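You operate a simulated robot arm through the tools that you are given. There is no shell and no other tool.

Carry out the task below with a simulated two-armed robot. There is one attempt and no reset: what you move stays moved.

Task
Clamp the dusty blue sheet in the width jig, wipe it and lay it on the light panel.
Fine: close the jig slide on it first; wipe with the teal pad till no dust shows; pad back in its place, slide open again, no sheet marked. Set down upright: teal pad. What is to be rubbed or washed off counts as gone when no trace of it is left.

It is judged by the outcome, as a careful person would: the job done as asked, and still so three seconds after it is handed in. It fails if anything else is knocked over, pushed out of place, dropped, spilled or broken. Flat cloth is picked up by pressing the open fingertips on it (5 to 10 N) and closing them slowly along it; thin cloth reads only 2 to 8 mm in the jaws.

Robot
Two 6-joint arms with fingered hands on one trunk that stands fixed in place. Base frame: the origin is at the foot of the trunk, x ahead of it, y to its left, z up; the work surface is at about z = 880. Readings come in mm, rad, newtons and seconds.
The left shoulder is at [70, 191, 916], the right one opposite. Each reaches about 983 mm from its shoulder. Payload 4.7 kg a hand.
The tool frame of a hand sits at the grasp point between the pads (the TCP): z along the fingers, y along the line on which they close. The tips reach 36 mm beyond it. The gripper opens to 120 mm; its body begins 42 mm behind the TCP. The gripper is a hand of 5 fingers: y runs from the thumb to the fingers, the wrist lies at [-18, -113, -198] in the tool frame, and closing takes about 1.5 s.
Orientation is that of the tool frame in the base frame, as [roll, pitch, yaw] about the fixed x, y, z axes, in that order (R = Rz(yaw) Ry(pitch) Rx(roll)). With the fingers straight down and the wrist toward the robot, the tool's x, y and z point along [0, 1, 0], [1, 0, 0] and [0, 0, -1] of the base frame.

Tools
- The arms move only by the tool jog_arm. It takes "left_moves", "right_moves" or both (then of equal length, played together; a hand with none holds still); each is a list of rows, each a list of 6 numbers: the shift along the tool's x, y, z in mm, then the turn, a rotation vector about the tool's x, y, z in rad. In form: [[tx, ty, tz, ax, ay, az], ...]. A call has 1 to 20 rows; each row shifts and turns the commanded pose from where the row before left it, along the tool's axes as they then stand. "left_grip" and "right_grip" are, for a hand that has rows, the finger opening in mm, from 0 to 120, set as the call begins (left out, the last holds). Each row takes 0.2 s and may step no farther than 50 mm and 0.15 rad from the row before; otherwise, or with a gripper value out of range, the whole call is refused. A pose out of reach is approached as far as the arm can. The call stops where the force on the tool passes 40 N (or 10 N more than at its start, if that is more) or the arm is blocked; 0.2 s more then pass. Each finger travels about 45 mm/s and halts on what it meets, pressing with about 23 N; the grip force reading is that of the motor and also rises with nothing between the fingers. The clock runs only during rows and for 0.2 s after the last one: add rows that do not move to give the fingers time. The reply holds the time, the measured pose of the TCP, the force on the tool along the base axes, the opening and the grip force, in the units named above and with some noise, with the torque about the TCP (base axes, N m) and any sound that the robot's microphone picked up.
- Cameras (640 x 400 px; columns grow to the right, rows downward): "scene" is now at [129.3, 51.9, 1180.7]; the picture's right is [0.54, -0.84, 0.00], its down [-0.19, -0.12, -0.97] and it looks along [0.82, 0.53, -0.23] (base axes); focal length 241 px, centre (320, 200). "left" rides on the left gripper at [-73, -91, -144] in its tool frame; the picture's right is [-0.80, -0.28, 0.52], its down [0.53, -0.73, 0.42] and it looks along [0.27, 0.62, 0.74] (tool axes); focal length 234 px, centre (320, 200). "right" rides on the right gripper at [73, -91, -143] in its tool frame; the picture's right is [-0.80, 0.28, -0.53], its down [-0.53, -0.73, 0.42] and it looks along [-0.27, 0.62, 0.74] (tool axes); focal length 234 px, centre (320, 200). There is no depth. A picture from a camera that has moved, and an enlarged one, comes with that camera's place and axes in the base frame and with its lens.
- camera(camera): a new picture of that camera. It takes no simulated time.
- move_column(by): slides the trunk up (or, below 0, down) by that many mm; the arms and the scene camera ride with it, the base frame stays. It gives what a move gives, with no picture.
- curl_fingers(index, middle, ring, little, thumb_bend, thumb_turn, hand): sets how far each is bent, from 0 (flat) to 100 (curled in); at 30 the hand is open as for a grip, at 70 the pads meet at the TCP. One left out holds its place. A second passes; each finger stops where it meets its share of the squeeze, and holds until it gets a number again. A gripper value or a shape takes the hand back. It gives what a move gives, with no picture; readings hold the bend of each and the force on index, middle, ring, little, thumb and palm. thumb_turn goes from beside the hand (0) to across from the fingers (100), as for a grip.
- set_grasp(shape, hand): the hand has 5 fingers and takes this shape, open, in about a second: jaw (thumb against the fingers, like two jaws); tri (thumb and two fingers); tip (a fingertip pinch); poke (one finger out to press); point (the index stretched); flat (the hand flat); cup (the hand cupped); fist (a fist). The gripper value then closes the fingers along that shape, each until it touches; the sizes above hold for jaw. It gives what a move gives, with no picture.
- head_to(pan, tilt): turns the head with the scene camera to pan (to the left, within 1.501 rad either way) and tilt (down, from -0.506 to 1.204), counted from straight ahead of the robot. It gives what a move gives.
- inspect(camera, box): a new picture of the part [left, top, right, bottom] of that camera's present view, enlarged. It takes no simulated time.
- job_done(): hands the job in; it is judged then, once.

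Places have to be worked out from the pictures, the camera data and where the tool is seen. Open the grippers and draw the arms clear of the work before you hand the job in, unless the task says otherwise.

The tools are called after ">>>" as name(argument=value, ...) on one line, values as JSON. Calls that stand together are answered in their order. jog_arm: Moves the arms, as the interface text tells. Its arguments: {"type":"object","properties":{"left_moves":{"type":"array"},"left_grip":{"type":"number"},"right_moves":{"type":"array"},"right_grip":{"type":"number"}},"required":[]} The other tools are called the same way: move_column (by) moves the trunk up or down; set_grasp (shape, hand) gives the hand a shape; curl_fingers (index, middle, ring, little, thumb_bend, thumb_turn, hand) moves the fingers one by one; head_to (pan, tilt) turns the head that bears the scene camera; camera (camera) takes a picture; inspect (camera, box) takes an enlarged picture of a part of a camera's view; job_done () hands the job in.

At the start:

```text
time_s: 0.0
left_ee_pos: [484.3, 482.3, 1134.4]
left_orientation: [3.14, 0.0, 1.574]
left_force: [-0.4, 0.6, 0.2]
left_torque: [0.04, 0.0, -0.01]
left_opening: 119.5
left_gripper_force: 0.1
left_shape: jaw
left_bend: [30.0, 30.0, 30.0, 30.0, 30.0, 98.0]
left_finger forces: [0.0, 0.0, 0.0, 0.0, 0.0, 0.1]
right_ee_pos: [707.0, 4.5, 1232.6]
right_orientation: [-3.14, 0.0, 1.571]
right_force: [0.2, -0.3, 0.0]
right_torque: [0.02, -0.02, -0.01]
right_opening: 119.8
right_gripper_force: 0.1
right_shape: jaw
right_bend: [30.0, 30.0, 30.0, 30.0, 30.0, 98.0]
right_finger forces: [0.0, 0.0, 0.0, 0.1, 0.0, 0.0]
trunk travel left (down, up): [-392.0, 548.0]
head pan, tilt (commanded): [0.572, 0.229]
```

scene: 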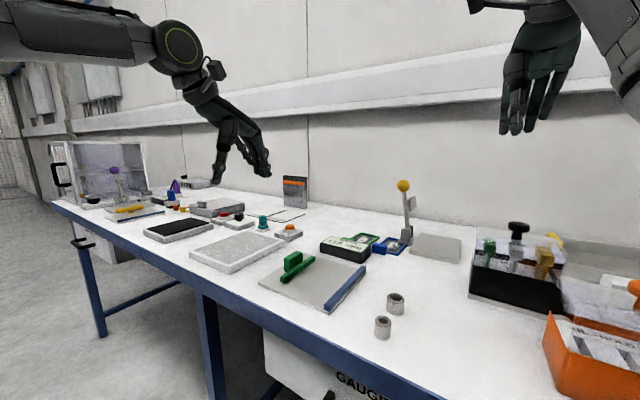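
right: 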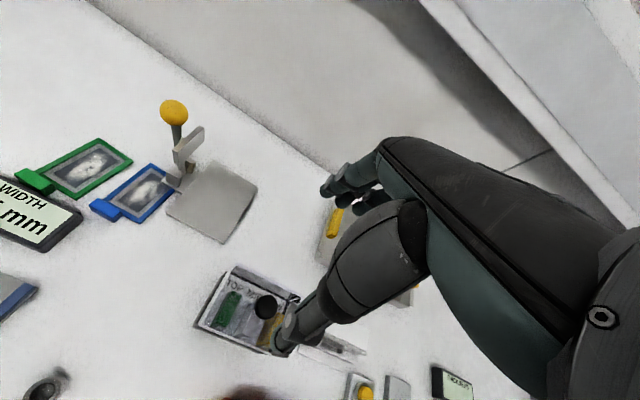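
left: 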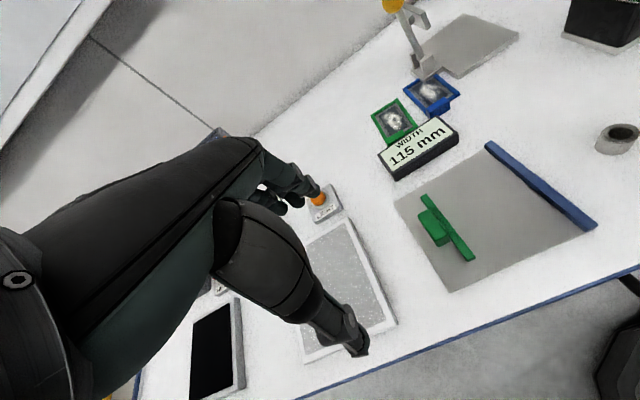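

I begin by looking at the scene more closely; the jig (grey plate with blue fixed rail and green slide) and two framed sheets (green, blue) seem visible. I enlarge parts of the views.

>>> inspect(camera="scene", box=[220, 160, 480, 350])

>>> inspect(camera="scene", box=[50, 130, 320, 280])

>>> inspect(camera="left", box=[280, 60, 620, 300])

>>> inspect(camera="right", box=[0, 80, 280, 260])

```text
2.11 times, centred on (350, 255) of scene
camera zoom: at [129.3, 51.9, 1180.7], right [0.54, -0.84, 0.0], down [-0.19, -0.12, -0.97], along [0.82, 0.53, -0.23], focal length 507 px, centre (257, 84)
```

zoom: 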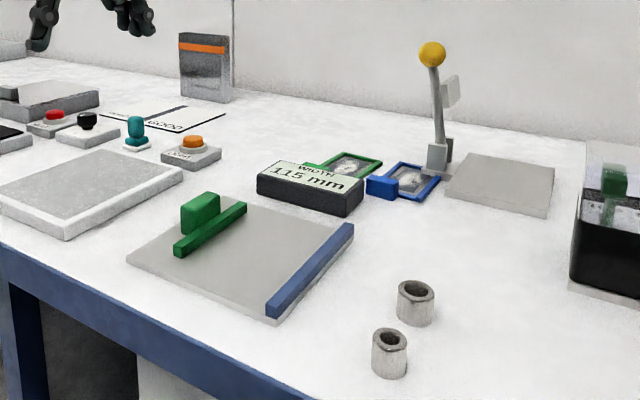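

```text
2.37 times, centred on (185, 205) of scene
camera zoom: at [129.3, 51.9, 1180.7], right [0.54, -0.84, 0.0], down [-0.19, -0.12, -0.97], along [0.82, 0.53, -0.23], focal length 571 px, centre (640, 188)
```

zoom: 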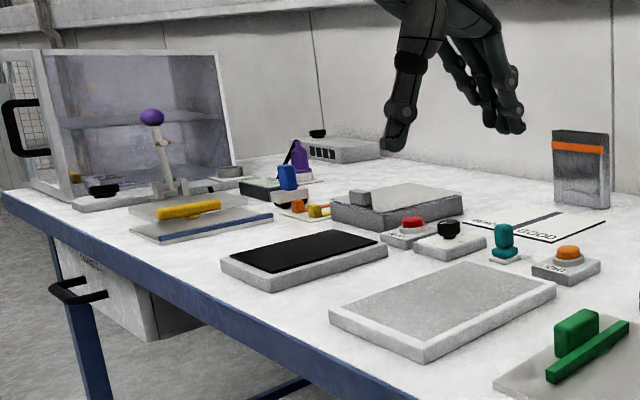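

```text
1.67 times, centred on (450, 180) of left
camera zoom: at [394.7, 410.7, 1277.8], right [-0.28, -0.8, -0.52], down [-0.73, 0.53, -0.42], along [0.62, 0.27, -0.74], focal length 390 px, centre (103, 233)
```

zoom: 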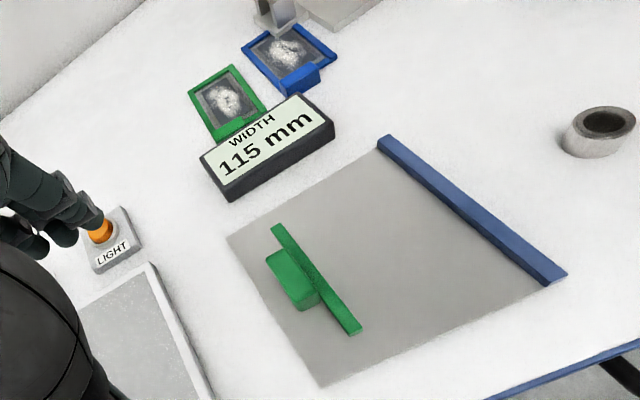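

```text
2.22 times, centred on (140, 170) of right
camera zoom: at [617.0, 77.6, 1374.0], right [0.28, -0.8, 0.53], down [-0.73, -0.53, -0.42], along [0.62, -0.27, -0.74], focal length 520 px, centre (720, 267)
```

zoom: 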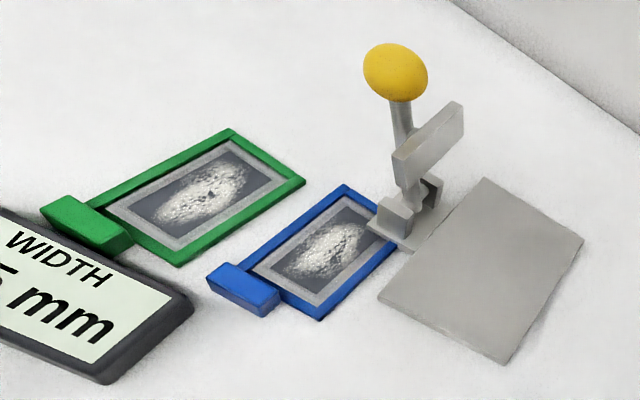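

The width jig (green slide, display "WIDTH 115 mm"), the blue and green framed sheets, the light panel with its LIGHT button and the teal pad are visible. I turn the head for other views of the table before moving anything.

>>> head_to(pan=0.75, tilt=0.5)

>>> camera(camera="scene")

>>> inspect(camera="scene", box=[60, 40, 380, 240])

>>> inspect(camera="scene", box=[320, 80, 640, 280])

```text
time_s: 0.8
left_ee_pos: [484.9, 482.7, 1133.2]
left_orientation: [3.141, 0.001, 1.574]
left_force: [-0.1, -1.1, 0.0]
left_torque: [0.02, 0.0, -0.01]
left_opening: 119.6
left_gripper_force: 0.0
left_shape: jaw
left_bend: [30.0, 30.0, 30.0, 30.0, 30.0, 98.0]
left_finger forces: [0.0, 0.1, 0.0, 0.0, 0.0, 0.0]
right_ee_pos: [709.0, 5.4, 1231.9]
right_orientation: [-3.141, 0.0, 1.57]
right_force: [-0.3, 0.2, 0.6]
right_torque: [0.0, 0.02, 0.03]
right_opening: 119.6
right_gripper_force: 0.1
right_shape: jaw
right_bend: [30.0, 30.0, 30.0, 30.0, 30.0, 98.0]
right_finger forces: [0.0, 0.0, 0.1, 0.0, 0.0, 0.0]
trunk travel left (down, up): [-392.0, 548.0]
head pan, tilt (commanded): [0.75, 0.499]
```

```text
taken
camera scene: at [117.4, 63.3, 1155.6], right [0.68, -0.73, 0.0], down [-0.35, -0.33, -0.88], along [0.64, 0.6, -0.48], focal length 241 px, centre (320, 200)
```

scene: 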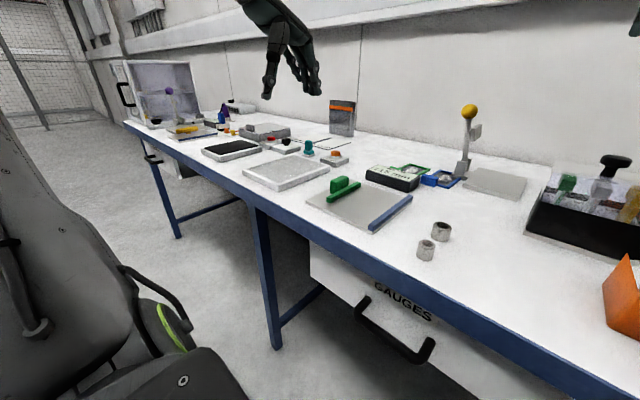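

```text
2.00 times, centred on (220, 140) of scene
camera zoom: at [117.4, 63.3, 1155.6], right [0.68, -0.73, 0.0], down [-0.35, -0.33, -0.88], along [0.64, 0.6, -0.48], focal length 482 px, centre (520, 320)
```

zoom: 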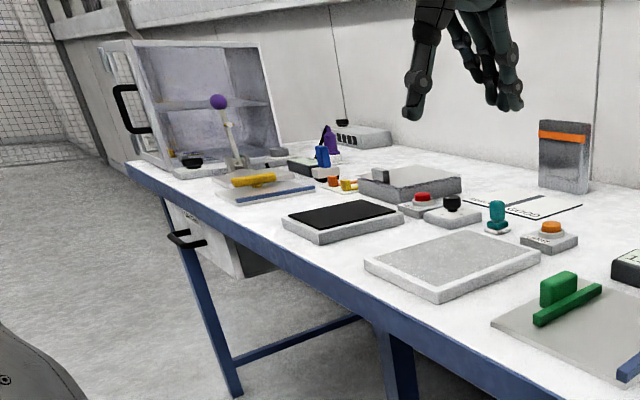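

```text
2.00 times, centred on (480, 180) of scene
camera zoom: at [117.4, 63.3, 1155.6], right [0.68, -0.73, 0.0], down [-0.35, -0.33, -0.88], along [0.64, 0.6, -0.48], focal length 482 px, centre (0, 240)
```

zoom: 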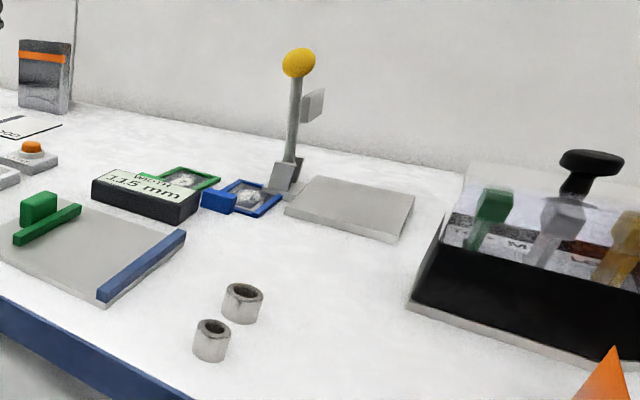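

The inspect views are crisp, so I zoom tightly with the scene camera on the teal pad, the blue sheet and the jig.

>>> inspect(camera="scene", box=[285, 130, 365, 180])

>>> inspect(camera="scene", box=[400, 150, 480, 200])

>>> inspect(camera="scene", box=[300, 160, 420, 235])

>>> inspect(camera="scene", box=[235, 140, 355, 215])

```text
8.00 times, centred on (325, 155) of scene
camera zoom: at [117.4, 63.3, 1155.6], right [0.68, -0.73, 0.0], down [-0.35, -0.33, -0.88], along [0.64, 0.6, -0.48], focal length 1926 px, centre (280, 560)
```

zoom: 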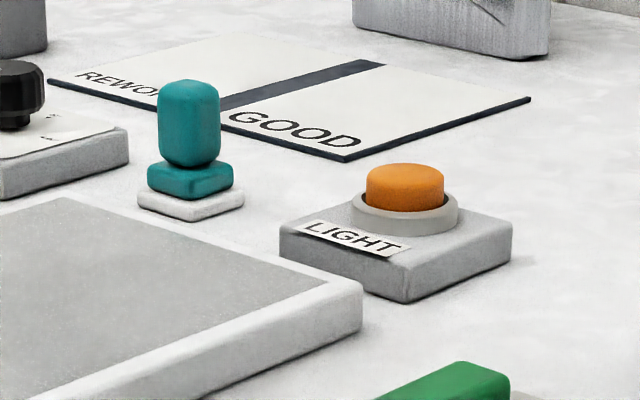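

```text
8.00 times, centred on (440, 175) of scene
camera zoom: at [117.4, 63.3, 1155.6], right [0.68, -0.73, 0.0], down [-0.35, -0.33, -0.88], along [0.64, 0.6, -0.48], focal length 1926 px, centre (-640, 400)
```

zoom: 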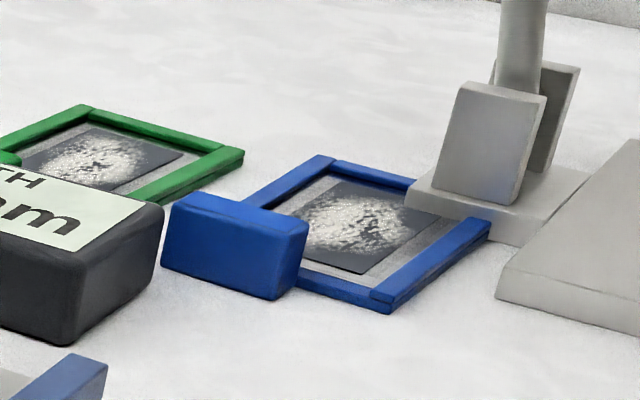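

```text
5.33 times, centred on (360, 198) of scene
camera zoom: at [117.4, 63.3, 1155.6], right [0.68, -0.73, 0.0], down [-0.35, -0.33, -0.88], along [0.64, 0.6, -0.48], focal length 1284 px, centre (107, 213)
```

zoom: 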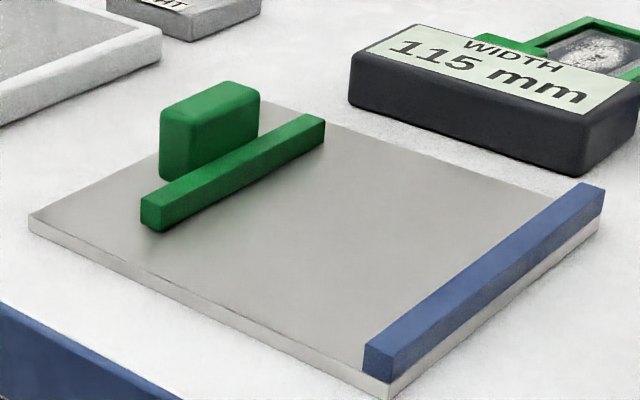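

```text
5.33 times, centred on (295, 178) of scene
camera zoom: at [117.4, 63.3, 1155.6], right [0.68, -0.73, 0.0], down [-0.35, -0.33, -0.88], along [0.64, 0.6, -0.48], focal length 1284 px, centre (453, 320)
```

zoom: 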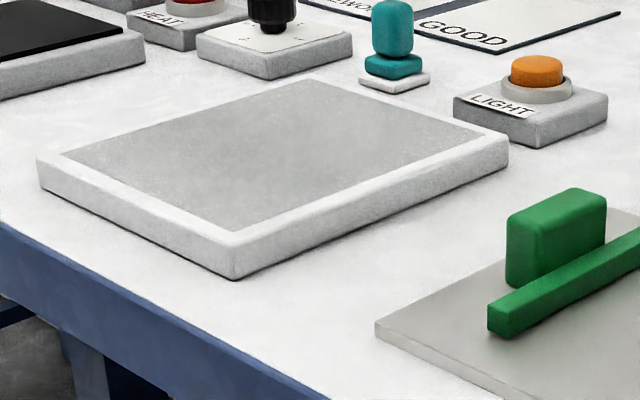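

The scene view gives a lot of detail. The lever base seems close to or overlapping the blue sheet's far corner, so I zoom with the right hand camera on that area.

>>> inspect(camera="right", box=[80, 140, 220, 228])

>>> inspect(camera="left", box=[360, 20, 520, 120])

>>> inspect(camera="scene", box=[420, 155, 480, 193])

```text
4.55 times, centred on (150, 184) of right
camera zoom: at [617.1, 77.7, 1373.9], right [0.28, -0.8, 0.53], down [-0.73, -0.53, -0.42], along [0.62, -0.27, -0.74], focal length 1064 px, centre (1093, 273)
```

zoom: 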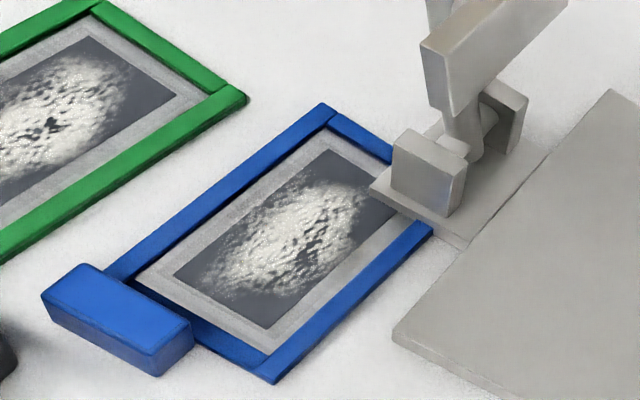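

```text
4.00 times, centred on (440, 70) of left
camera zoom: at [394.7, 410.7, 1277.8], right [-0.28, -0.8, -0.52], down [-0.73, 0.53, -0.42], along [0.62, 0.27, -0.74], focal length 937 px, centre (-160, 720)
```

zoom: 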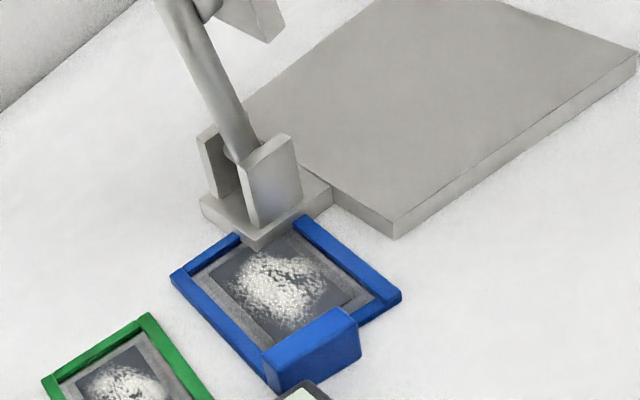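

```text
10.53 times, centred on (450, 174) of scene
camera zoom: at [117.4, 63.3, 1155.6], right [0.68, -0.73, 0.0], down [-0.35, -0.33, -0.88], along [0.64, 0.6, -0.48], focal length 2535 px, centre (-1048, 474)
```

zoom: 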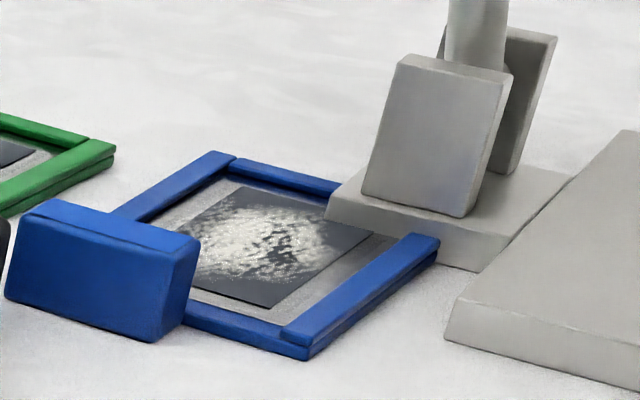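

The sheet carries a blue block handle at its near end, and the lever base overlaps its far edge, so it will have to come out toward the robot. I move the left hand forward at height for a better look down on the sheet and jig.

>>> jog_arm(left_moves=[[0, 40, 0, 0, 0, 0], [0, 40, 0, 0, 0, 0], [0, 40, 0, 0, 0, 0], [0, 30, 0, 0, 0, 0], [0, 0, 0, 0, 0, 0]])

>>> camera(camera="left")

```text
time_s: 2.0
left_ee_pos: [564.1, 527.6, 1092.2]
left_orientation: [3.14, 0.002, 1.572]
left_force: [0.1, -0.6, 0.2]
left_torque: [0.03, -0.02, -0.02]
left_opening: 120.0
left_gripper_force: 0.1
left_shape: jaw
left_bend: [30.0, 30.0, 30.0, 30.0, 30.0, 98.0]
left_finger forces: [0.1, 0.1, 0.0, 0.0, 0.0, 0.1]
left hand out of reach, approached as far as the arm can: row 1, 2, 3, 4
right_ee_pos: [707.7, 4.7, 1232.3]
right_orientation: [-3.141, -0.001, 1.571]
right_force: [-0.5, -0.5, -0.5]
right_torque: [0.04, -0.03, 0.01]
right_opening: 119.6
right_gripper_force: 0.0
right_shape: jaw
right_bend: [30.0, 30.0, 30.0, 30.0, 30.0, 98.0]
right_finger forces: [0.0, 0.0, 0.0, 0.1, 0.0, 0.0]
trunk travel left (down, up): [-392.0, 548.0]
head pan, tilt (commanded): [0.75, 0.499]
```

```text
taken
camera left: at [473.5, 456.6, 1236.0], right [-0.28, -0.8, -0.53], down [-0.73, 0.53, -0.43], along [0.62, 0.27, -0.74], focal length 234 px, centre (320, 200)
```

left: 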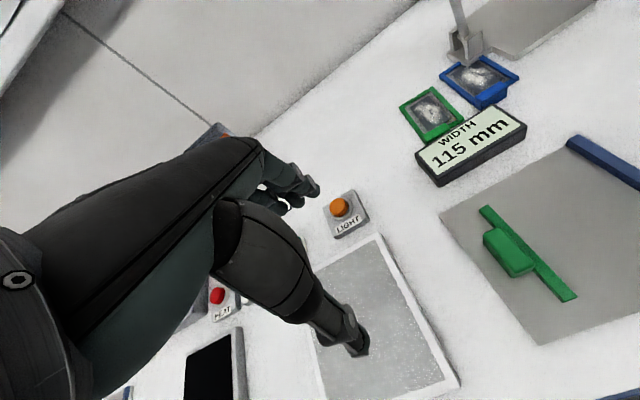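

The arm reports that pose out of reach although it is not far, so likely the joint layout or trunk height limits it. I raise the trunk so the shoulder is nearer wrist height and test a small move.

>>> move_column(by=200)

>>> jog_arm(left_moves=[[-20, 20, 30, 0, 0, 0], [0, 0, 0, 0, 0, 0]])

```text
time_s: 4.2
left_ee_pos: [563.7, 528.3, 1290.9]
left_orientation: [3.14, 0.001, 1.573]
left_force: [-0.6, 0.2, 0.1]
left_torque: [0.0, 0.0, 0.0]
left_opening: 119.5
left_gripper_force: 0.0
left_shape: jaw
left_bend: [30.0, 30.0, 30.0, 30.0, 30.0, 98.0]
left_finger forces: [0.0, 0.0, 0.0, 0.0, 0.0, 0.0]
right_ee_pos: [708.6, 5.6, 1431.4]
right_orientation: [-3.141, 0.0, 1.572]
right_force: [-0.2, -0.7, 0.1]
right_torque: [0.02, 0.04, -0.01]
right_opening: 119.4
right_gripper_force: 0.1
right_shape: jaw
right_bend: [30.0, 30.0, 30.0, 30.0, 30.0, 98.0]
right_finger forces: [0.1, 0.0, 0.1, 0.1, 0.0, 0.0]
trunk travel left (down, up): [-592.0, 348.0]
head pan, tilt (commanded): [0.75, 0.499]
```

```text
time_s: 4.8
left_ee_pos: [572.5, 513.1, 1258.6]
left_orientation: [3.136, 0.005, 1.572]
left_force: [0.3, -0.5, -0.1]
left_torque: [0.02, -0.02, -0.02]
left_opening: 119.8
left_gripper_force: 0.0
left_shape: jaw
left_bend: [30.0, 30.0, 30.0, 30.0, 30.0, 98.0]
left_finger forces: [0.0, 0.1, 0.0, 0.0, 0.1, 0.1]
left hand out of reach, approached as far as the arm can: row 1
right_ee_pos: [707.3, 4.7, 1432.1]
right_orientation: [3.141, 0.001, 1.572]
right_force: [-0.6, -0.5, -0.4]
right_torque: [-0.01, -0.01, 0.02]
right_opening: 119.3
right_gripper_force: 0.0
right_shape: jaw
right_bend: [30.0, 30.0, 30.0, 30.0, 30.0, 98.0]
right_finger forces: [0.0, 0.1, 0.1, 0.1, 0.1, 0.1]
trunk travel left (down, up): [-592.0, 348.0]
head pan, tilt (commanded): [0.75, 0.499]
```

Lower helps: the wrist sits well above the shoulder here. I go down and try forward again.

>>> jog_arm(left_moves=[[0, 0, 40, 0, 0, 0], [0, 0, 40, 0, 0, 0], [0, 0, 40, 0, 0, 0], [0, 0, 40, 0, 0, 0], [0, 0, 0, 0, 0, 0]])

>>> jog_arm(left_moves=[[-20, 20, 0, 0, 0, 0], [-20, 20, 0, 0, 0, 0], [0, 0, 0, 0, 0, 0]])

```text
time_s: 6.0
left_ee_pos: [571.6, 513.7, 1098.0]
left_orientation: [3.14, 0.001, 1.572]
left_force: [-0.1, -0.3, -1.1]
left_torque: [0.01, 0.0, 0.0]
left_opening: 119.8
left_gripper_force: 0.2
left_shape: jaw
left_bend: [30.0, 30.0, 30.0, 30.0, 30.0, 98.0]
left_finger forces: [0.1, 0.1, 0.1, 0.0, 0.0, 0.1]
right_ee_pos: [707.2, 2.9, 1431.9]
right_orientation: [-3.141, 0.0, 1.57]
right_force: [-0.1, -0.6, 0.3]
right_torque: [-0.01, -0.03, 0.0]
right_opening: 119.5
right_gripper_force: 0.1
right_shape: jaw
right_bend: [30.0, 30.0, 30.0, 30.0, 30.0, 98.0]
right_finger forces: [0.0, 0.1, 0.1, 0.0, 0.1, 0.0]
trunk travel left (down, up): [-592.0, 348.0]
head pan, tilt (commanded): [0.75, 0.499]
```

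```text
time_s: 6.8
left_ee_pos: [588.1, 489.4, 1098.3]
left_orientation: [3.139, 0.002, 1.572]
left_force: [-0.5, -0.8, 0.7]
left_torque: [0.01, 0.0, 0.01]
left_opening: 120.1
left_gripper_force: 0.0
left_shape: jaw
left_bend: [30.0, 30.0, 30.0, 30.0, 30.0, 98.0]
left_finger forces: [0.0, 0.0, 0.0, 0.0, 0.0, 0.0]
left hand out of reach, approached as far as the arm can: row 2
right_ee_pos: [708.4, 6.9, 1432.2]
right_orientation: [-3.141, 0.001, 1.571]
right_force: [0.1, -0.3, 0.1]
right_torque: [0.0, 0.0, 0.02]
right_opening: 119.7
right_gripper_force: 0.0
right_shape: jaw
right_bend: [30.0, 30.0, 30.0, 30.0, 30.0, 98.0]
right_finger forces: [0.0, 0.0, 0.0, 0.0, 0.1, 0.1]
trunk travel left (down, up): [-592.0, 348.0]
head pan, tilt (commanded): [0.75, 0.499]
```

The arm seems limited by a wrist joint rather than distance. I try turning the hand a bit about the vertical while moving forward.

>>> jog_arm(left_moves=[[0, 0, 0, 0, 0, 0.12], [0, 0, 0, 0, 0, 0.12], [0, 0, 0, 0, 0, 0.12], [0, 20, 0, 0, 0, 0], [0, 20, 0, 0, 0, 0], [0, 0, 0, 0, 0, 0]])

```text
time_s: 8.2
left_ee_pos: [575.9, 485.0, 1102.6]
left_orientation: [3.137, -0.002, 1.213]
left_force: [0.1, 0.3, 0.0]
left_torque: [-0.02, -0.01, 0.02]
left_opening: 120.0
left_gripper_force: 0.0
left_shape: jaw
left_bend: [30.0, 30.0, 30.0, 30.0, 30.0, 98.0]
left_finger forces: [0.0, 0.1, 0.1, 0.1, 0.0, 0.0]
left hand out of reach, approached as far as the arm can: row 3, 4, 5
right_ee_pos: [707.6, 6.3, 1432.1]
right_orientation: [-3.141, 0.0, 1.571]
right_force: [0.0, -0.7, 0.5]
right_torque: [-0.01, -0.01, 0.0]
right_opening: 119.3
right_gripper_force: 0.0
right_shape: jaw
right_bend: [30.0, 30.0, 30.0, 30.0, 30.0, 98.0]
right_finger forces: [0.1, 0.0, 0.0, 0.0, 0.1, 0.0]
trunk travel left (down, up): [-592.0, 348.0]
head pan, tilt (commanded): [0.75, 0.499]
```

Turning that way made it worse; I try the opposite direction.

>>> jog_arm(left_moves=[[0, 0, 0, 0, 0, -0.12], [0, 0, 0, 0, 0, -0.12], [0, 0, 0, 0, 0, -0.12], [0, 0, 0, 0, 0, -0.12], [0, 0, 0, 0, 0, -0.12], [0, 0, 0, 0, 0, -0.12], [0, 20, 0, 0, 0, 0], [0, 20, 0, 0, 0, 0], [0, 0, 0, 0, 0, 0]])

>>> camera(camera="scene")

```text
time_s: 10.2
left_ee_pos: [583.1, 523.4, 1101.0]
left_orientation: [3.141, 0.005, 1.932]
left_force: [-0.2, 0.5, 0.1]
left_torque: [0.02, 0.02, -0.03]
left_opening: 119.8
left_gripper_force: 0.1
left_shape: jaw
left_bend: [30.0, 30.0, 30.0, 30.0, 30.0, 98.0]
left_finger forces: [0.0, 0.0, 0.1, 0.0, 0.1, 0.0]
left hand out of reach, approached as far as the arm can: row 5, 6, 7, 8
right_ee_pos: [708.1, 4.6, 1431.7]
right_orientation: [3.141, 0.0, 1.572]
right_force: [1.1, 0.1, 0.4]
right_torque: [0.01, 0.01, 0.0]
right_opening: 119.5
right_gripper_force: 0.2
right_shape: jaw
right_bend: [30.0, 30.0, 30.0, 30.0, 30.0, 98.0]
right_finger forces: [0.0, 0.1, 0.1, 0.0, 0.0, 0.0]
trunk travel left (down, up): [-592.0, 348.0]
head pan, tilt (commanded): [0.75, 0.499]
```

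```text
taken
camera scene: at [117.0, 63.0, 1355.6], right [0.68, -0.73, 0.0], down [-0.35, -0.33, -0.88], along [0.64, 0.6, -0.48], focal length 241 px, centre (320, 200)
```

scene: 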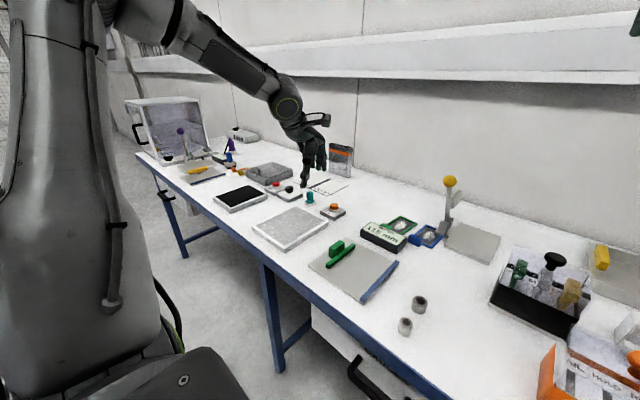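

The limit seems to be about wrist bend/extension with fingers straight down. I test tilting the fingers forward and moving out, at this safe height.

>>> jog_arm(left_moves=[[0, -10, 0, 0, 0, 0.12], [0, -10, 0, 0, 0, 0.12], [0, -10, 0, 0, 0, 0.12], [0, 0, 0, -0.12, 0, 0], [0, 0, 0, -0.12, 0, 0], [0, 0, 0, -0.12, 0, 0], [0, 0, 0, -0.12, 0, 0], [0, 20, 10, 0, 0, 0], [0, 20, 10, 0, 0, 0], [0, 20, 10, 0, 0, 0], [0, 20, 10, 0, 0, 0], [0, 0, 0, 0, 0, 0]])

```text
time_s: 12.8
left_ee_pos: [649.4, 480.8, 1082.3]
left_orientation: [2.665, -0.016, 1.621]
left_force: [0.1, -0.3, 0.6]
left_torque: [0.01, -0.01, -0.02]
left_opening: 119.8
left_gripper_force: 0.1
left_shape: jaw
left_bend: [30.0, 30.0, 30.0, 30.0, 30.0, 98.0]
left_finger forces: [0.0, 0.0, 0.1, 0.1, 0.0, 0.0]
left hand out of reach, approached as far as the arm can: row 5, 6, 7
right_ee_pos: [707.3, 4.5, 1432.2]
right_orientation: [3.141, -0.001, 1.571]
right_force: [-0.8, -0.2, 0.9]
right_torque: [0.02, -0.04, 0.0]
right_opening: 119.9
right_gripper_force: 0.0
right_shape: jaw
right_bend: [30.0, 30.0, 30.0, 30.0, 30.0, 98.0]
right_finger forces: [0.0, 0.0, 0.0, 0.0, 0.0, 0.1]
trunk travel left (down, up): [-592.0, 348.0]
head pan, tilt (commanded): [0.75, 0.499]
```

With tilt, it passed and moved on to x=649. Now I test whether I can turn back to vertical here and go further.

>>> jog_arm(left_moves=[[0, 30, 0, 0, 0, 0], [0, 30, 0, 0, 0, 0], [0, 0, 0, 0.12, 0, 0], [0, 0, 0, 0.12, 0, 0], [0, 0, 0, 0.12, 0, 0], [0, 0, 0, 0.12, 0, 0], [0, 0, 0, 0, 0, 0]])

>>> camera(camera="scene")

```text
time_s: 14.3
left_ee_pos: [702.5, 485.0, 1109.4]
left_orientation: [-3.133, -0.013, 1.62]
left_force: [0.5, 0.5, 0.4]
left_torque: [0.02, -0.03, 0.02]
left_opening: 119.6
left_gripper_force: 0.1
left_shape: jaw
left_bend: [30.0, 30.0, 30.0, 30.0, 30.0, 98.0]
left_finger forces: [0.0, 0.0, 0.0, 0.1, 0.0, 0.0]
right_ee_pos: [707.2, 5.2, 1431.6]
right_orientation: [-3.14, 0.002, 1.572]
right_force: [-0.6, -0.2, -0.4]
right_torque: [-0.01, -0.01, 0.01]
right_opening: 119.6
right_gripper_force: 0.1
right_shape: jaw
right_bend: [30.0, 30.0, 30.0, 30.0, 30.0, 98.0]
right_finger forces: [0.0, 0.1, 0.0, 0.0, 0.0, 0.1]
trunk travel left (down, up): [-592.0, 348.0]
head pan, tilt (commanded): [0.75, 0.499]
```

```text
taken
camera scene: at [117.2, 63.8, 1355.5], right [0.68, -0.73, 0.0], down [-0.35, -0.33, -0.88], along [0.64, 0.6, -0.48], focal length 241 px, centre (320, 200)
```

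scene: 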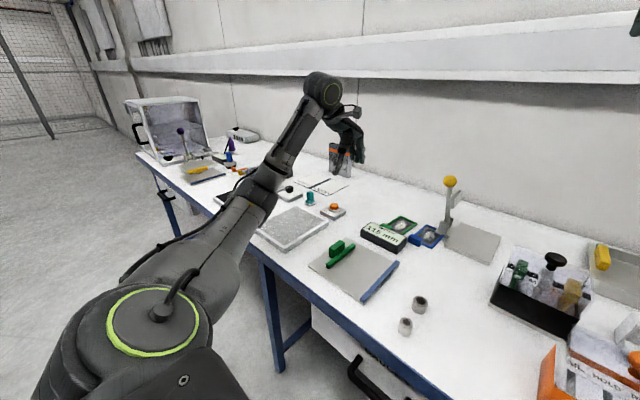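

The arm flipped into a configuration that reaches farther, with the hand vertical at (702,485,1109). I take a left-camera look at the sheet from here.

>>> camera(camera="left")

>>> inspect(camera="left", box=[400, 50, 640, 200])

```text
taken
camera left: at [616.6, 407.2, 1252.5], right [-0.24, -0.81, -0.53], down [-0.76, 0.5, -0.41], along [0.6, 0.31, -0.74], focal length 234 px, centre (320, 200)
```

left: 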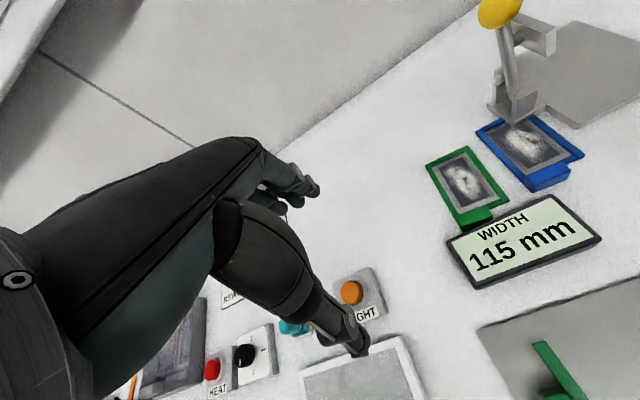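

```text
2.67 times, centred on (520, 125) of left
camera zoom: at [616.6, 407.2, 1252.5], right [-0.24, -0.81, -0.53], down [-0.76, 0.5, -0.41], along [0.6, 0.31, -0.74], focal length 624 px, centre (-213, 400)
```

zoom: 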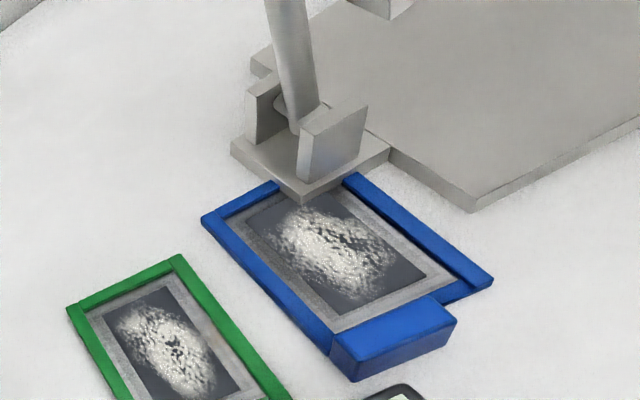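

The sheet measures about 108 x 67 mm with its handle near (749,250). To learn the finger geometry I close the left hand to 15 mm in the air and look.

>>> jog_arm(left_moves=[[0, 0, 0, 0, 0, 0], [0, 0, 0, 0, 0, 0], [0, 0, 0, 0, 0, 0], [0, 0, 0, 0, 0, 0], [0, 0, 0, 0, 0, 0], [0, 0, 0, 0, 0, 0], [0, 0, 0, 0, 0, 0], [0, 0, 0, 0, 0, 0]], left_grip=15)

>>> camera(camera="left")

>>> inspect(camera="scene", box=[290, 60, 410, 200])

```text
time_s: 16.1
left_ee_pos: [703.5, 485.3, 1107.8]
left_orientation: [-3.137, -0.014, 1.621]
left_force: [-0.4, -0.2, -0.8]
left_torque: [0.02, -0.03, 0.01]
left_opening: 15.4
left_gripper_force: 0.1
left_shape: jaw
left_bend: [72.0, 63.0, 62.0, 59.0, 74.0, 100.0]
left_finger forces: [0.1, 0.0, 0.0, 0.1, 0.0, 0.0]
right_ee_pos: [708.4, 5.3, 1431.5]
right_orientation: [-3.141, -0.001, 1.57]
right_force: [0.6, -0.3, -0.1]
right_torque: [0.02, 0.0, -0.02]
right_opening: 119.5
right_gripper_force: 0.1
right_shape: jaw
right_bend: [30.0, 30.0, 30.0, 30.0, 30.0, 98.0]
right_finger forces: [0.0, 0.0, 0.0, 0.0, 0.0, 0.0]
trunk travel left (down, up): [-592.0, 348.0]
head pan, tilt (commanded): [0.75, 0.499]
```

```text
taken
camera left: at [616.9, 406.7, 1252.3], right [-0.24, -0.81, -0.53], down [-0.76, 0.5, -0.41], along [0.6, 0.31, -0.74], focal length 234 px, centre (320, 200)
```

left: 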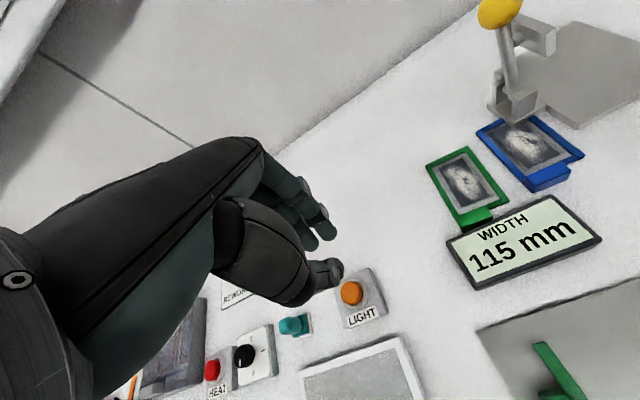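

```text
2.86 times, centred on (350, 130) of scene
camera zoom: at [117.6, 63.3, 1355.5], right [0.68, -0.73, 0.0], down [-0.35, -0.33, -0.88], along [0.64, 0.6, -0.48], focal length 688 px, centre (234, 400)
```

zoom: 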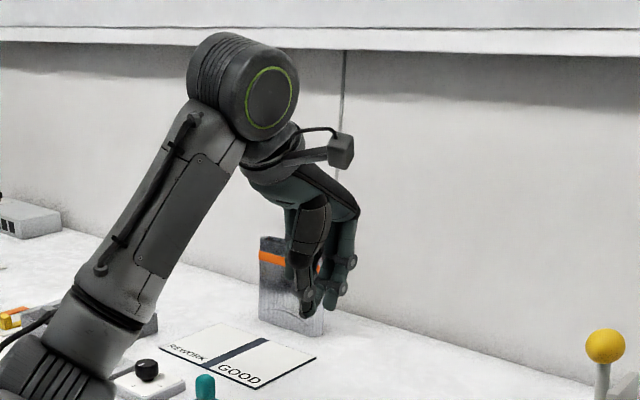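

In the closed pose the fingers stay nearly straight with tips about 36 mm past the TCP. I raise the trunk another 100 mm for elbow clearance and move the left hand, closed, to above the blue handle.

>>> move_column(by=100)

>>> jog_arm(left_moves=[[0, 0, 0, 0, -0.014, 0.088], [-39.5, 8.8, 0, 0, 0, 0], [-39.5, 8.8, 0, 0, 0, 0], [-39.5, 8.8, 0, 0, 0, 0], [-39.5, 8.8, 0, 0, 0, 0], [-39.5, 8.8, 0, 0, 0, 0], [-39.5, 8.8, 0, 0, 0, 0], [0, 0, 40, 0, 0, 0], [0, 0, 40, 0, 0, 0], [0, 0, 0, 0, 0, 0]])

>>> camera(camera="scene")

```text
time_s: 17.5
left_ee_pos: [702.8, 484.5, 1209.8]
left_orientation: [-3.137, -0.014, 1.621]
left_force: [1.1, 0.7, 0.0]
left_torque: [-0.03, -0.06, -0.03]
left_opening: 15.3
left_gripper_force: 0.0
left_shape: jaw
left_bend: [72.0, 63.0, 62.0, 59.0, 74.0, 100.0]
left_finger forces: [0.0, 0.0, 0.0, 0.0, 0.1, 0.1]
right_ee_pos: [707.8, 5.2, 1530.9]
right_orientation: [-3.141, -0.001, 1.571]
right_force: [0.8, 0.3, 0.1]
right_torque: [0.01, 0.04, -0.02]
right_opening: 119.7
right_gripper_force: 0.0
right_shape: jaw
right_bend: [30.0, 30.0, 30.0, 30.0, 30.0, 98.0]
right_finger forces: [0.0, 0.0, 0.1, 0.0, 0.0, 0.1]
trunk travel left (down, up): [-692.0, 248.0]
head pan, tilt (commanded): [0.75, 0.499]
```

```text
time_s: 19.7
left_ee_pos: [774.8, 258.8, 1115.8]
left_orientation: [-3.137, 0.001, 1.535]
left_force: [-0.5, 0.8, -0.7]
left_torque: [0.0, -0.02, -0.02]
left_opening: 15.2
left_gripper_force: 0.0
left_shape: jaw
left_bend: [72.0, 63.0, 62.0, 59.0, 74.0, 100.0]
left_finger forces: [0.0, 0.0, 0.1, 0.0, 0.0, 0.1]
left hand out of reach, approached as far as the arm can: row 4, 5, 6, 7
right_ee_pos: [708.0, 3.4, 1531.0]
right_orientation: [3.141, 0.001, 1.571]
right_force: [0.0, 0.1, -0.7]
right_torque: [-0.01, -0.03, 0.0]
right_opening: 119.8
right_gripper_force: 0.1
right_shape: jaw
right_bend: [30.0, 30.0, 30.0, 30.0, 30.0, 98.0]
right_finger forces: [0.0, 0.1, 0.1, 0.0, 0.0, 0.0]
trunk travel left (down, up): [-692.0, 248.0]
head pan, tilt (commanded): [0.75, 0.499]
```

```text
taken
camera scene: at [117.1, 62.1, 1455.7], right [0.68, -0.73, 0.0], down [-0.35, -0.33, -0.88], along [0.64, 0.6, -0.48], focal length 241 px, centre (320, 200)
```

scene: 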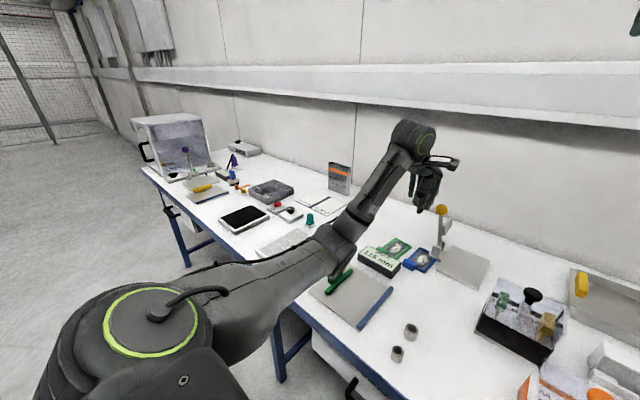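

The elbow-low configuration cannot come closer to the robot, so it would be better to have the trunk high and the elbow above. I raise the trunk to its top and retract the hand at height so the arm can fold into the elbow-up pose.

>>> move_column(by=248)

>>> jog_arm(left_moves=[[30, -35, 0, 0, 0, 0], [30, -35, 0, 0, 0, 0], [30, -35, 0, 0, 0, 0], [30, -35, 0, 0, 0, 0], [30, -35, 0, 0, 0, 0], [30, -35, 0, 0, 0, 0], [0, -35, 0, 0, 0, 0], [0, 0, 0, 0, 0, 0], [0, 0, 0, 0, 0, 0], [0, 0, 0, 0, 0, 0]])

>>> head_to(pan=0.6, tilt=0.75)

>>> camera(camera="scene")

```text
time_s: 22.2
left_ee_pos: [776.4, 260.8, 1363.1]
left_orientation: [-3.137, 0.002, 1.535]
left_force: [0.9, -0.2, -0.2]
left_torque: [-0.01, -0.01, 0.0]
left_opening: 15.2
left_gripper_force: 0.2
left_shape: jaw
left_bend: [72.0, 63.0, 62.0, 59.0, 74.0, 100.0]
left_finger forces: [0.0, 0.0, 0.1, 0.1, 0.0, 0.0]
right_ee_pos: [707.7, 5.9, 1779.2]
right_orientation: [-3.141, 0.0, 1.571]
right_force: [-0.3, -0.1, -0.8]
right_torque: [-0.01, 0.0, 0.0]
right_opening: 119.5
right_gripper_force: 0.2
right_shape: jaw
right_bend: [30.0, 30.0, 30.0, 30.0, 30.0, 98.0]
right_finger forces: [0.1, 0.0, 0.0, 0.1, 0.0, 0.0]
trunk travel left (down, up): [-940.0, 0.0]
head pan, tilt (commanded): [0.75, 0.499]
```

```text
time_s: 24.4
left_ee_pos: [535.2, 449.3, 1365.1]
left_orientation: [-3.136, 0.002, 1.534]
left_force: [-0.9, -0.6, -0.3]
left_torque: [0.02, 0.0, -0.03]
left_opening: 15.3
left_gripper_force: 0.0
left_shape: jaw
left_bend: [72.0, 63.0, 62.0, 59.0, 74.0, 100.0]
left_finger forces: [0.1, 0.0, 0.0, 0.0, 0.0, 0.0]
right_ee_pos: [706.7, 6.3, 1780.5]
right_orientation: [3.14, -0.001, 1.571]
right_force: [-1.0, 0.0, 0.3]
right_torque: [0.02, 0.0, -0.01]
right_opening: 119.6
right_gripper_force: 0.0
right_shape: jaw
right_bend: [30.0, 30.0, 30.0, 30.0, 30.0, 98.0]
right_finger forces: [0.1, 0.0, 0.0, 0.1, 0.0, 0.0]
trunk travel left (down, up): [-940.0, 0.0]
head pan, tilt (commanded): [0.75, 0.499]
```

```text
time_s: 25.2
left_ee_pos: [535.3, 449.6, 1364.3]
left_orientation: [-3.137, 0.0, 1.535]
left_force: [0.1, 0.0, 0.0]
left_torque: [0.01, -0.04, 0.01]
left_opening: 15.1
left_gripper_force: 0.1
left_shape: jaw
left_bend: [72.0, 63.0, 62.0, 59.0, 74.0, 100.0]
left_finger forces: [0.0, 0.0, 0.0, 0.0, 0.0, 0.0]
right_ee_pos: [707.9, 4.8, 1780.8]
right_orientation: [-3.14, 0.001, 1.572]
right_force: [-0.5, 1.0, 0.1]
right_torque: [-0.06, 0.03, -0.02]
right_opening: 119.5
right_gripper_force: 0.0
right_shape: jaw
right_bend: [30.0, 30.0, 30.0, 30.0, 30.0, 98.0]
right_finger forces: [0.0, 0.0, 0.0, 0.1, 0.1, 0.0]
trunk travel left (down, up): [-940.0, 0.0]
head pan, tilt (commanded): [0.6, 0.75]
```

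```text
taken
camera scene: at [118.9, 48.0, 1681.3], right [0.57, -0.82, 0.0], down [-0.56, -0.39, -0.73], along [0.6, 0.41, -0.68], focal length 241 px, centre (320, 200)
```

scene: 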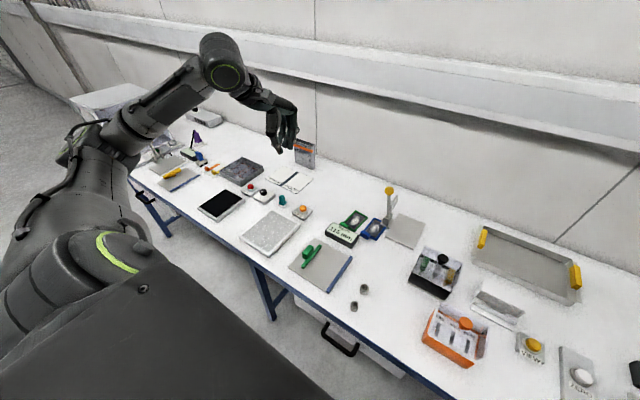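

No reach problem with the trunk high. I now descend in place toward working height, away from tall objects.

>>> jog_arm(left_moves=[[0, 0, 40, 0, 0, 0], [0, 0, 40, 0, 0, 0], [0, 0, 40, 0, 0, 0], [0, 0, 40, 0, 0, 0], [0, 0, 40, 0, 0, 0], [0, 0, 40, 0, 0, 0], [0, 0, 40, 0, 0, 0], [0, 0, 0, 0, 0, 0]])

>>> camera(camera="scene")

```text
time_s: 27.0
left_ee_pos: [537.7, 448.6, 1083.9]
left_orientation: [-3.136, -0.001, 1.534]
left_force: [0.5, 0.1, 0.1]
left_torque: [-0.01, 0.01, 0.01]
left_opening: 15.3
left_gripper_force: 0.1
left_shape: jaw
left_bend: [72.0, 63.0, 62.0, 59.0, 74.0, 100.0]
left_finger forces: [0.0, 0.0, 0.0, 0.0, 0.0, 0.1]
right_ee_pos: [708.1, 4.5, 1779.9]
right_orientation: [-3.141, 0.0, 1.571]
right_force: [-0.8, -0.5, 1.2]
right_torque: [-0.03, 0.02, -0.02]
right_opening: 119.4
right_gripper_force: 0.0
right_shape: jaw
right_bend: [30.0, 30.0, 30.0, 30.0, 30.0, 98.0]
right_finger forces: [0.0, 0.0, 0.0, 0.1, 0.1, 0.0]
trunk travel left (down, up): [-940.0, 0.0]
head pan, tilt (commanded): [0.6, 0.75]
```

```text
taken
camera scene: at [119.3, 48.3, 1681.2], right [0.56, -0.83, 0.0], down [-0.56, -0.39, -0.73], along [0.6, 0.41, -0.68], focal length 241 px, centre (320, 200)
```

scene: 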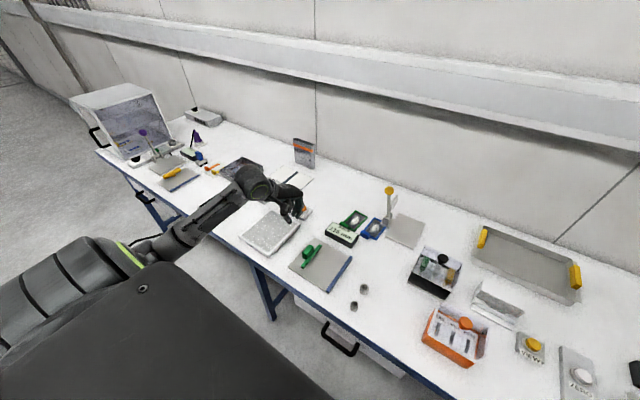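

Elbow is now high and off the table. I move over toward the blue handle at z≈1084, hand still closed.

>>> jog_arm(left_moves=[[-28, 31, 0, 0, 0, 0], [-28, 31, 0, 0, 0, 0], [-28, 31, 0, 0, 0, 0], [-28, 31, 0, 0, 0, 0], [-28, 31, 0, 0, 0, 0], [-28, 31, 0, 0, 0, 0], [-27, 31, 0, 0, 0, 0], [0, 0, 0, 0, 0, 0]])

>>> camera(camera="scene")

>>> camera(camera="left")

```text
time_s: 28.8
left_ee_pos: [745.6, 246.2, 1082.4]
left_orientation: [-3.137, 0.003, 1.533]
left_force: [0.0, -0.4, 0.5]
left_torque: [0.02, 0.02, 0.02]
left_opening: 15.2
left_gripper_force: 0.2
left_shape: jaw
left_bend: [72.0, 63.0, 62.0, 59.0, 73.0, 100.0]
left_finger forces: [0.1, 0.0, 0.1, 0.1, 0.0, 0.1]
right_ee_pos: [708.5, 4.1, 1779.0]
right_orientation: [3.14, -0.001, 1.571]
right_force: [0.4, 0.4, -0.6]
right_torque: [-0.02, 0.02, -0.02]
right_opening: 119.5
right_gripper_force: 0.0
right_shape: jaw
right_bend: [30.0, 30.0, 30.0, 30.0, 30.0, 98.0]
right_finger forces: [0.1, 0.1, 0.0, 0.0, 0.1, 0.0]
trunk travel left (down, up): [-940.0, 0.0]
head pan, tilt (commanded): [0.6, 0.75]
```

```text
taken
camera scene: at [119.4, 48.5, 1681.2], right [0.56, -0.83, 0.0], down [-0.56, -0.39, -0.73], along [0.6, 0.41, -0.68], focal length 241 px, centre (320, 200)
```

scene: 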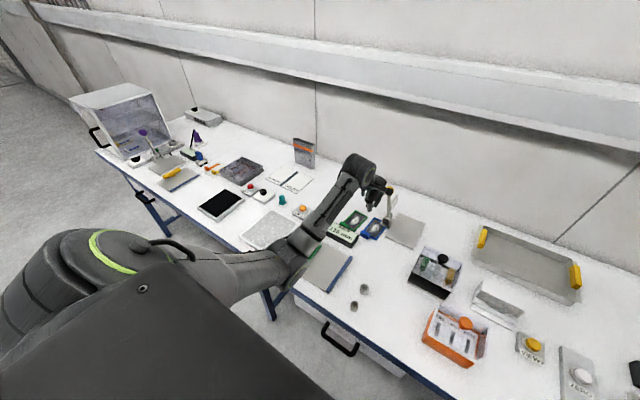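

```text
taken
camera left: at [654.4, 178.7, 1227.3], right [-0.31, -0.79, -0.52], down [-0.71, 0.56, -0.42], along [0.63, 0.24, -0.74], focal length 234 px, centre (320, 200)
```

left: 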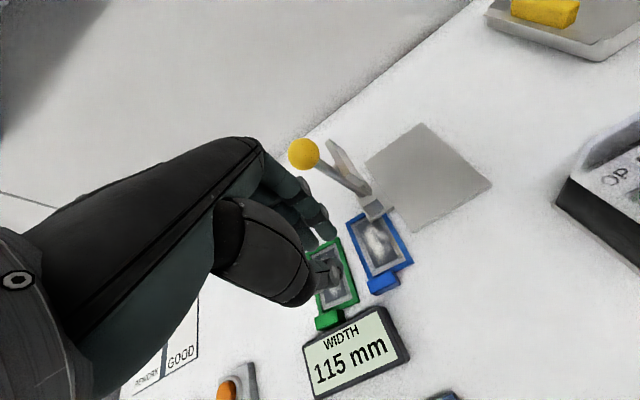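

The hand is above the handle; predicted and seen handle positions agree. I zoom in to refine the handle position.

>>> inspect(camera="left", box=[300, 190, 460, 290])

>>> inspect(camera="left", box=[300, 260, 460, 360])

>>> inspect(camera="scene", box=[320, 190, 440, 265])

```text
4.00 times, centred on (380, 240) of left
camera zoom: at [654.4, 178.7, 1227.3], right [-0.31, -0.79, -0.52], down [-0.71, 0.56, -0.42], along [0.63, 0.24, -0.74], focal length 937 px, centre (80, 40)
```

zoom: 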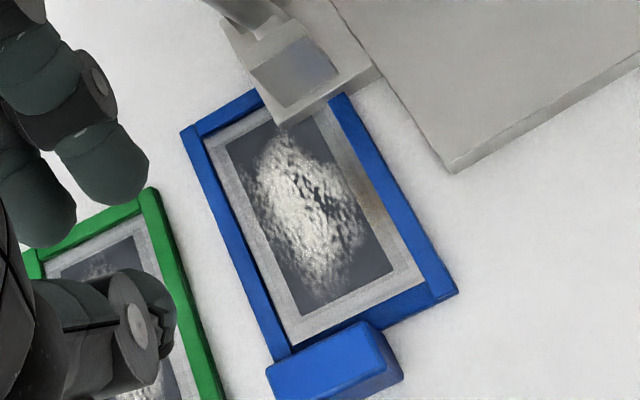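

```text
4.00 times, centred on (380, 310) of left
camera zoom: at [654.4, 178.7, 1227.3], right [-0.31, -0.79, -0.52], down [-0.71, 0.56, -0.42], along [0.63, 0.24, -0.74], focal length 937 px, centre (80, -240)
```

zoom: 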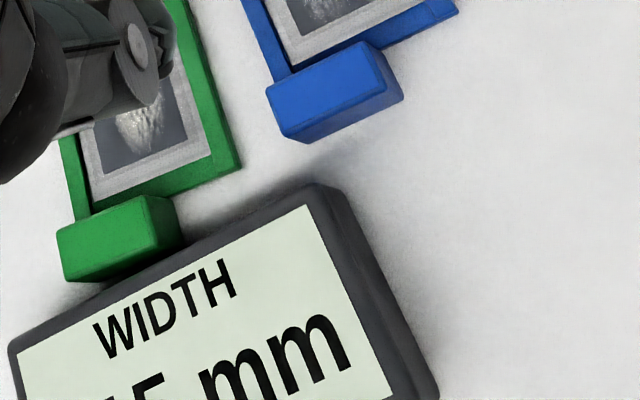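

```text
5.33 times, centred on (380, 228) of scene
camera zoom: at [119.4, 48.5, 1681.2], right [0.56, -0.83, 0.0], down [-0.56, -0.39, -0.73], along [0.6, 0.41, -0.68], focal length 1284 px, centre (0, 53)
```

zoom: 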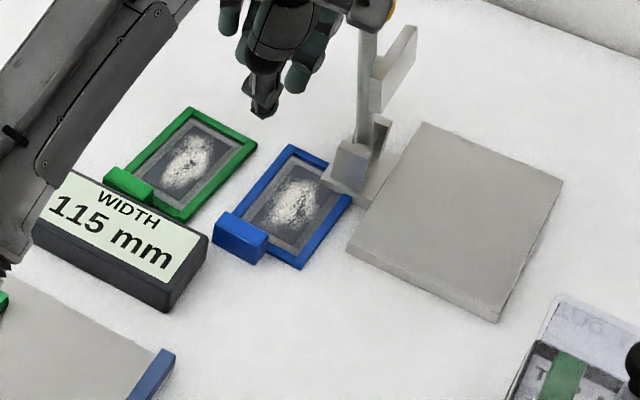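

The handle centre comes out near (748.5, 253), top z≈904. I look at my own fingers enlarged to know where each tip sits relative to the TCP.

>>> inspect(camera="left", box=[190, 130, 350, 320])

>>> inspect(camera="scene", box=[325, 150, 405, 220])

```text
2.11 times, centred on (270, 225) of left
camera zoom: at [654.4, 178.7, 1227.3], right [-0.31, -0.79, -0.52], down [-0.71, 0.56, -0.42], along [0.63, 0.24, -0.74], focal length 493 px, centre (425, 147)
```

zoom: 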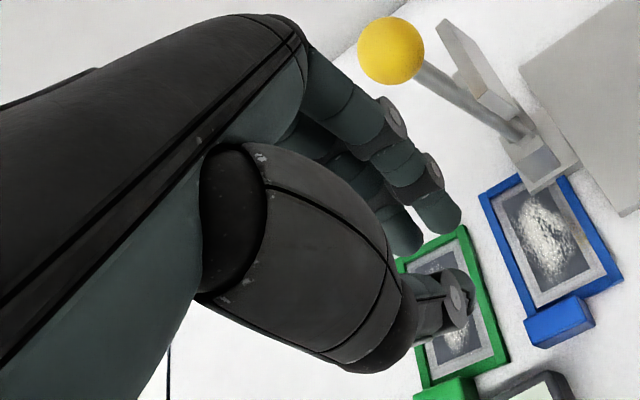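

```text
5.71 times, centred on (365, 185) of scene
camera zoom: at [119.4, 48.5, 1681.2], right [0.56, -0.83, 0.0], down [-0.56, -0.39, -0.73], along [0.6, 0.41, -0.68], focal length 1376 px, centre (63, 286)
```

zoom: 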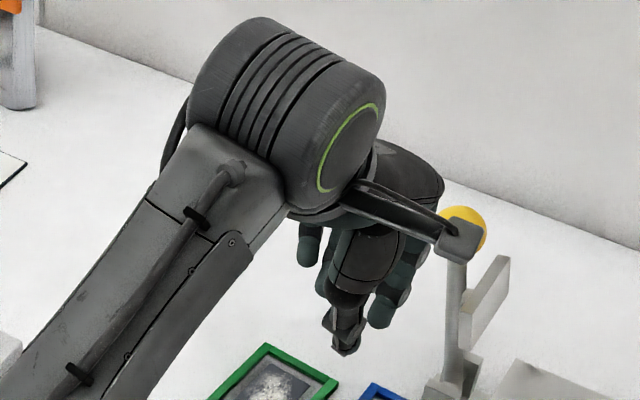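

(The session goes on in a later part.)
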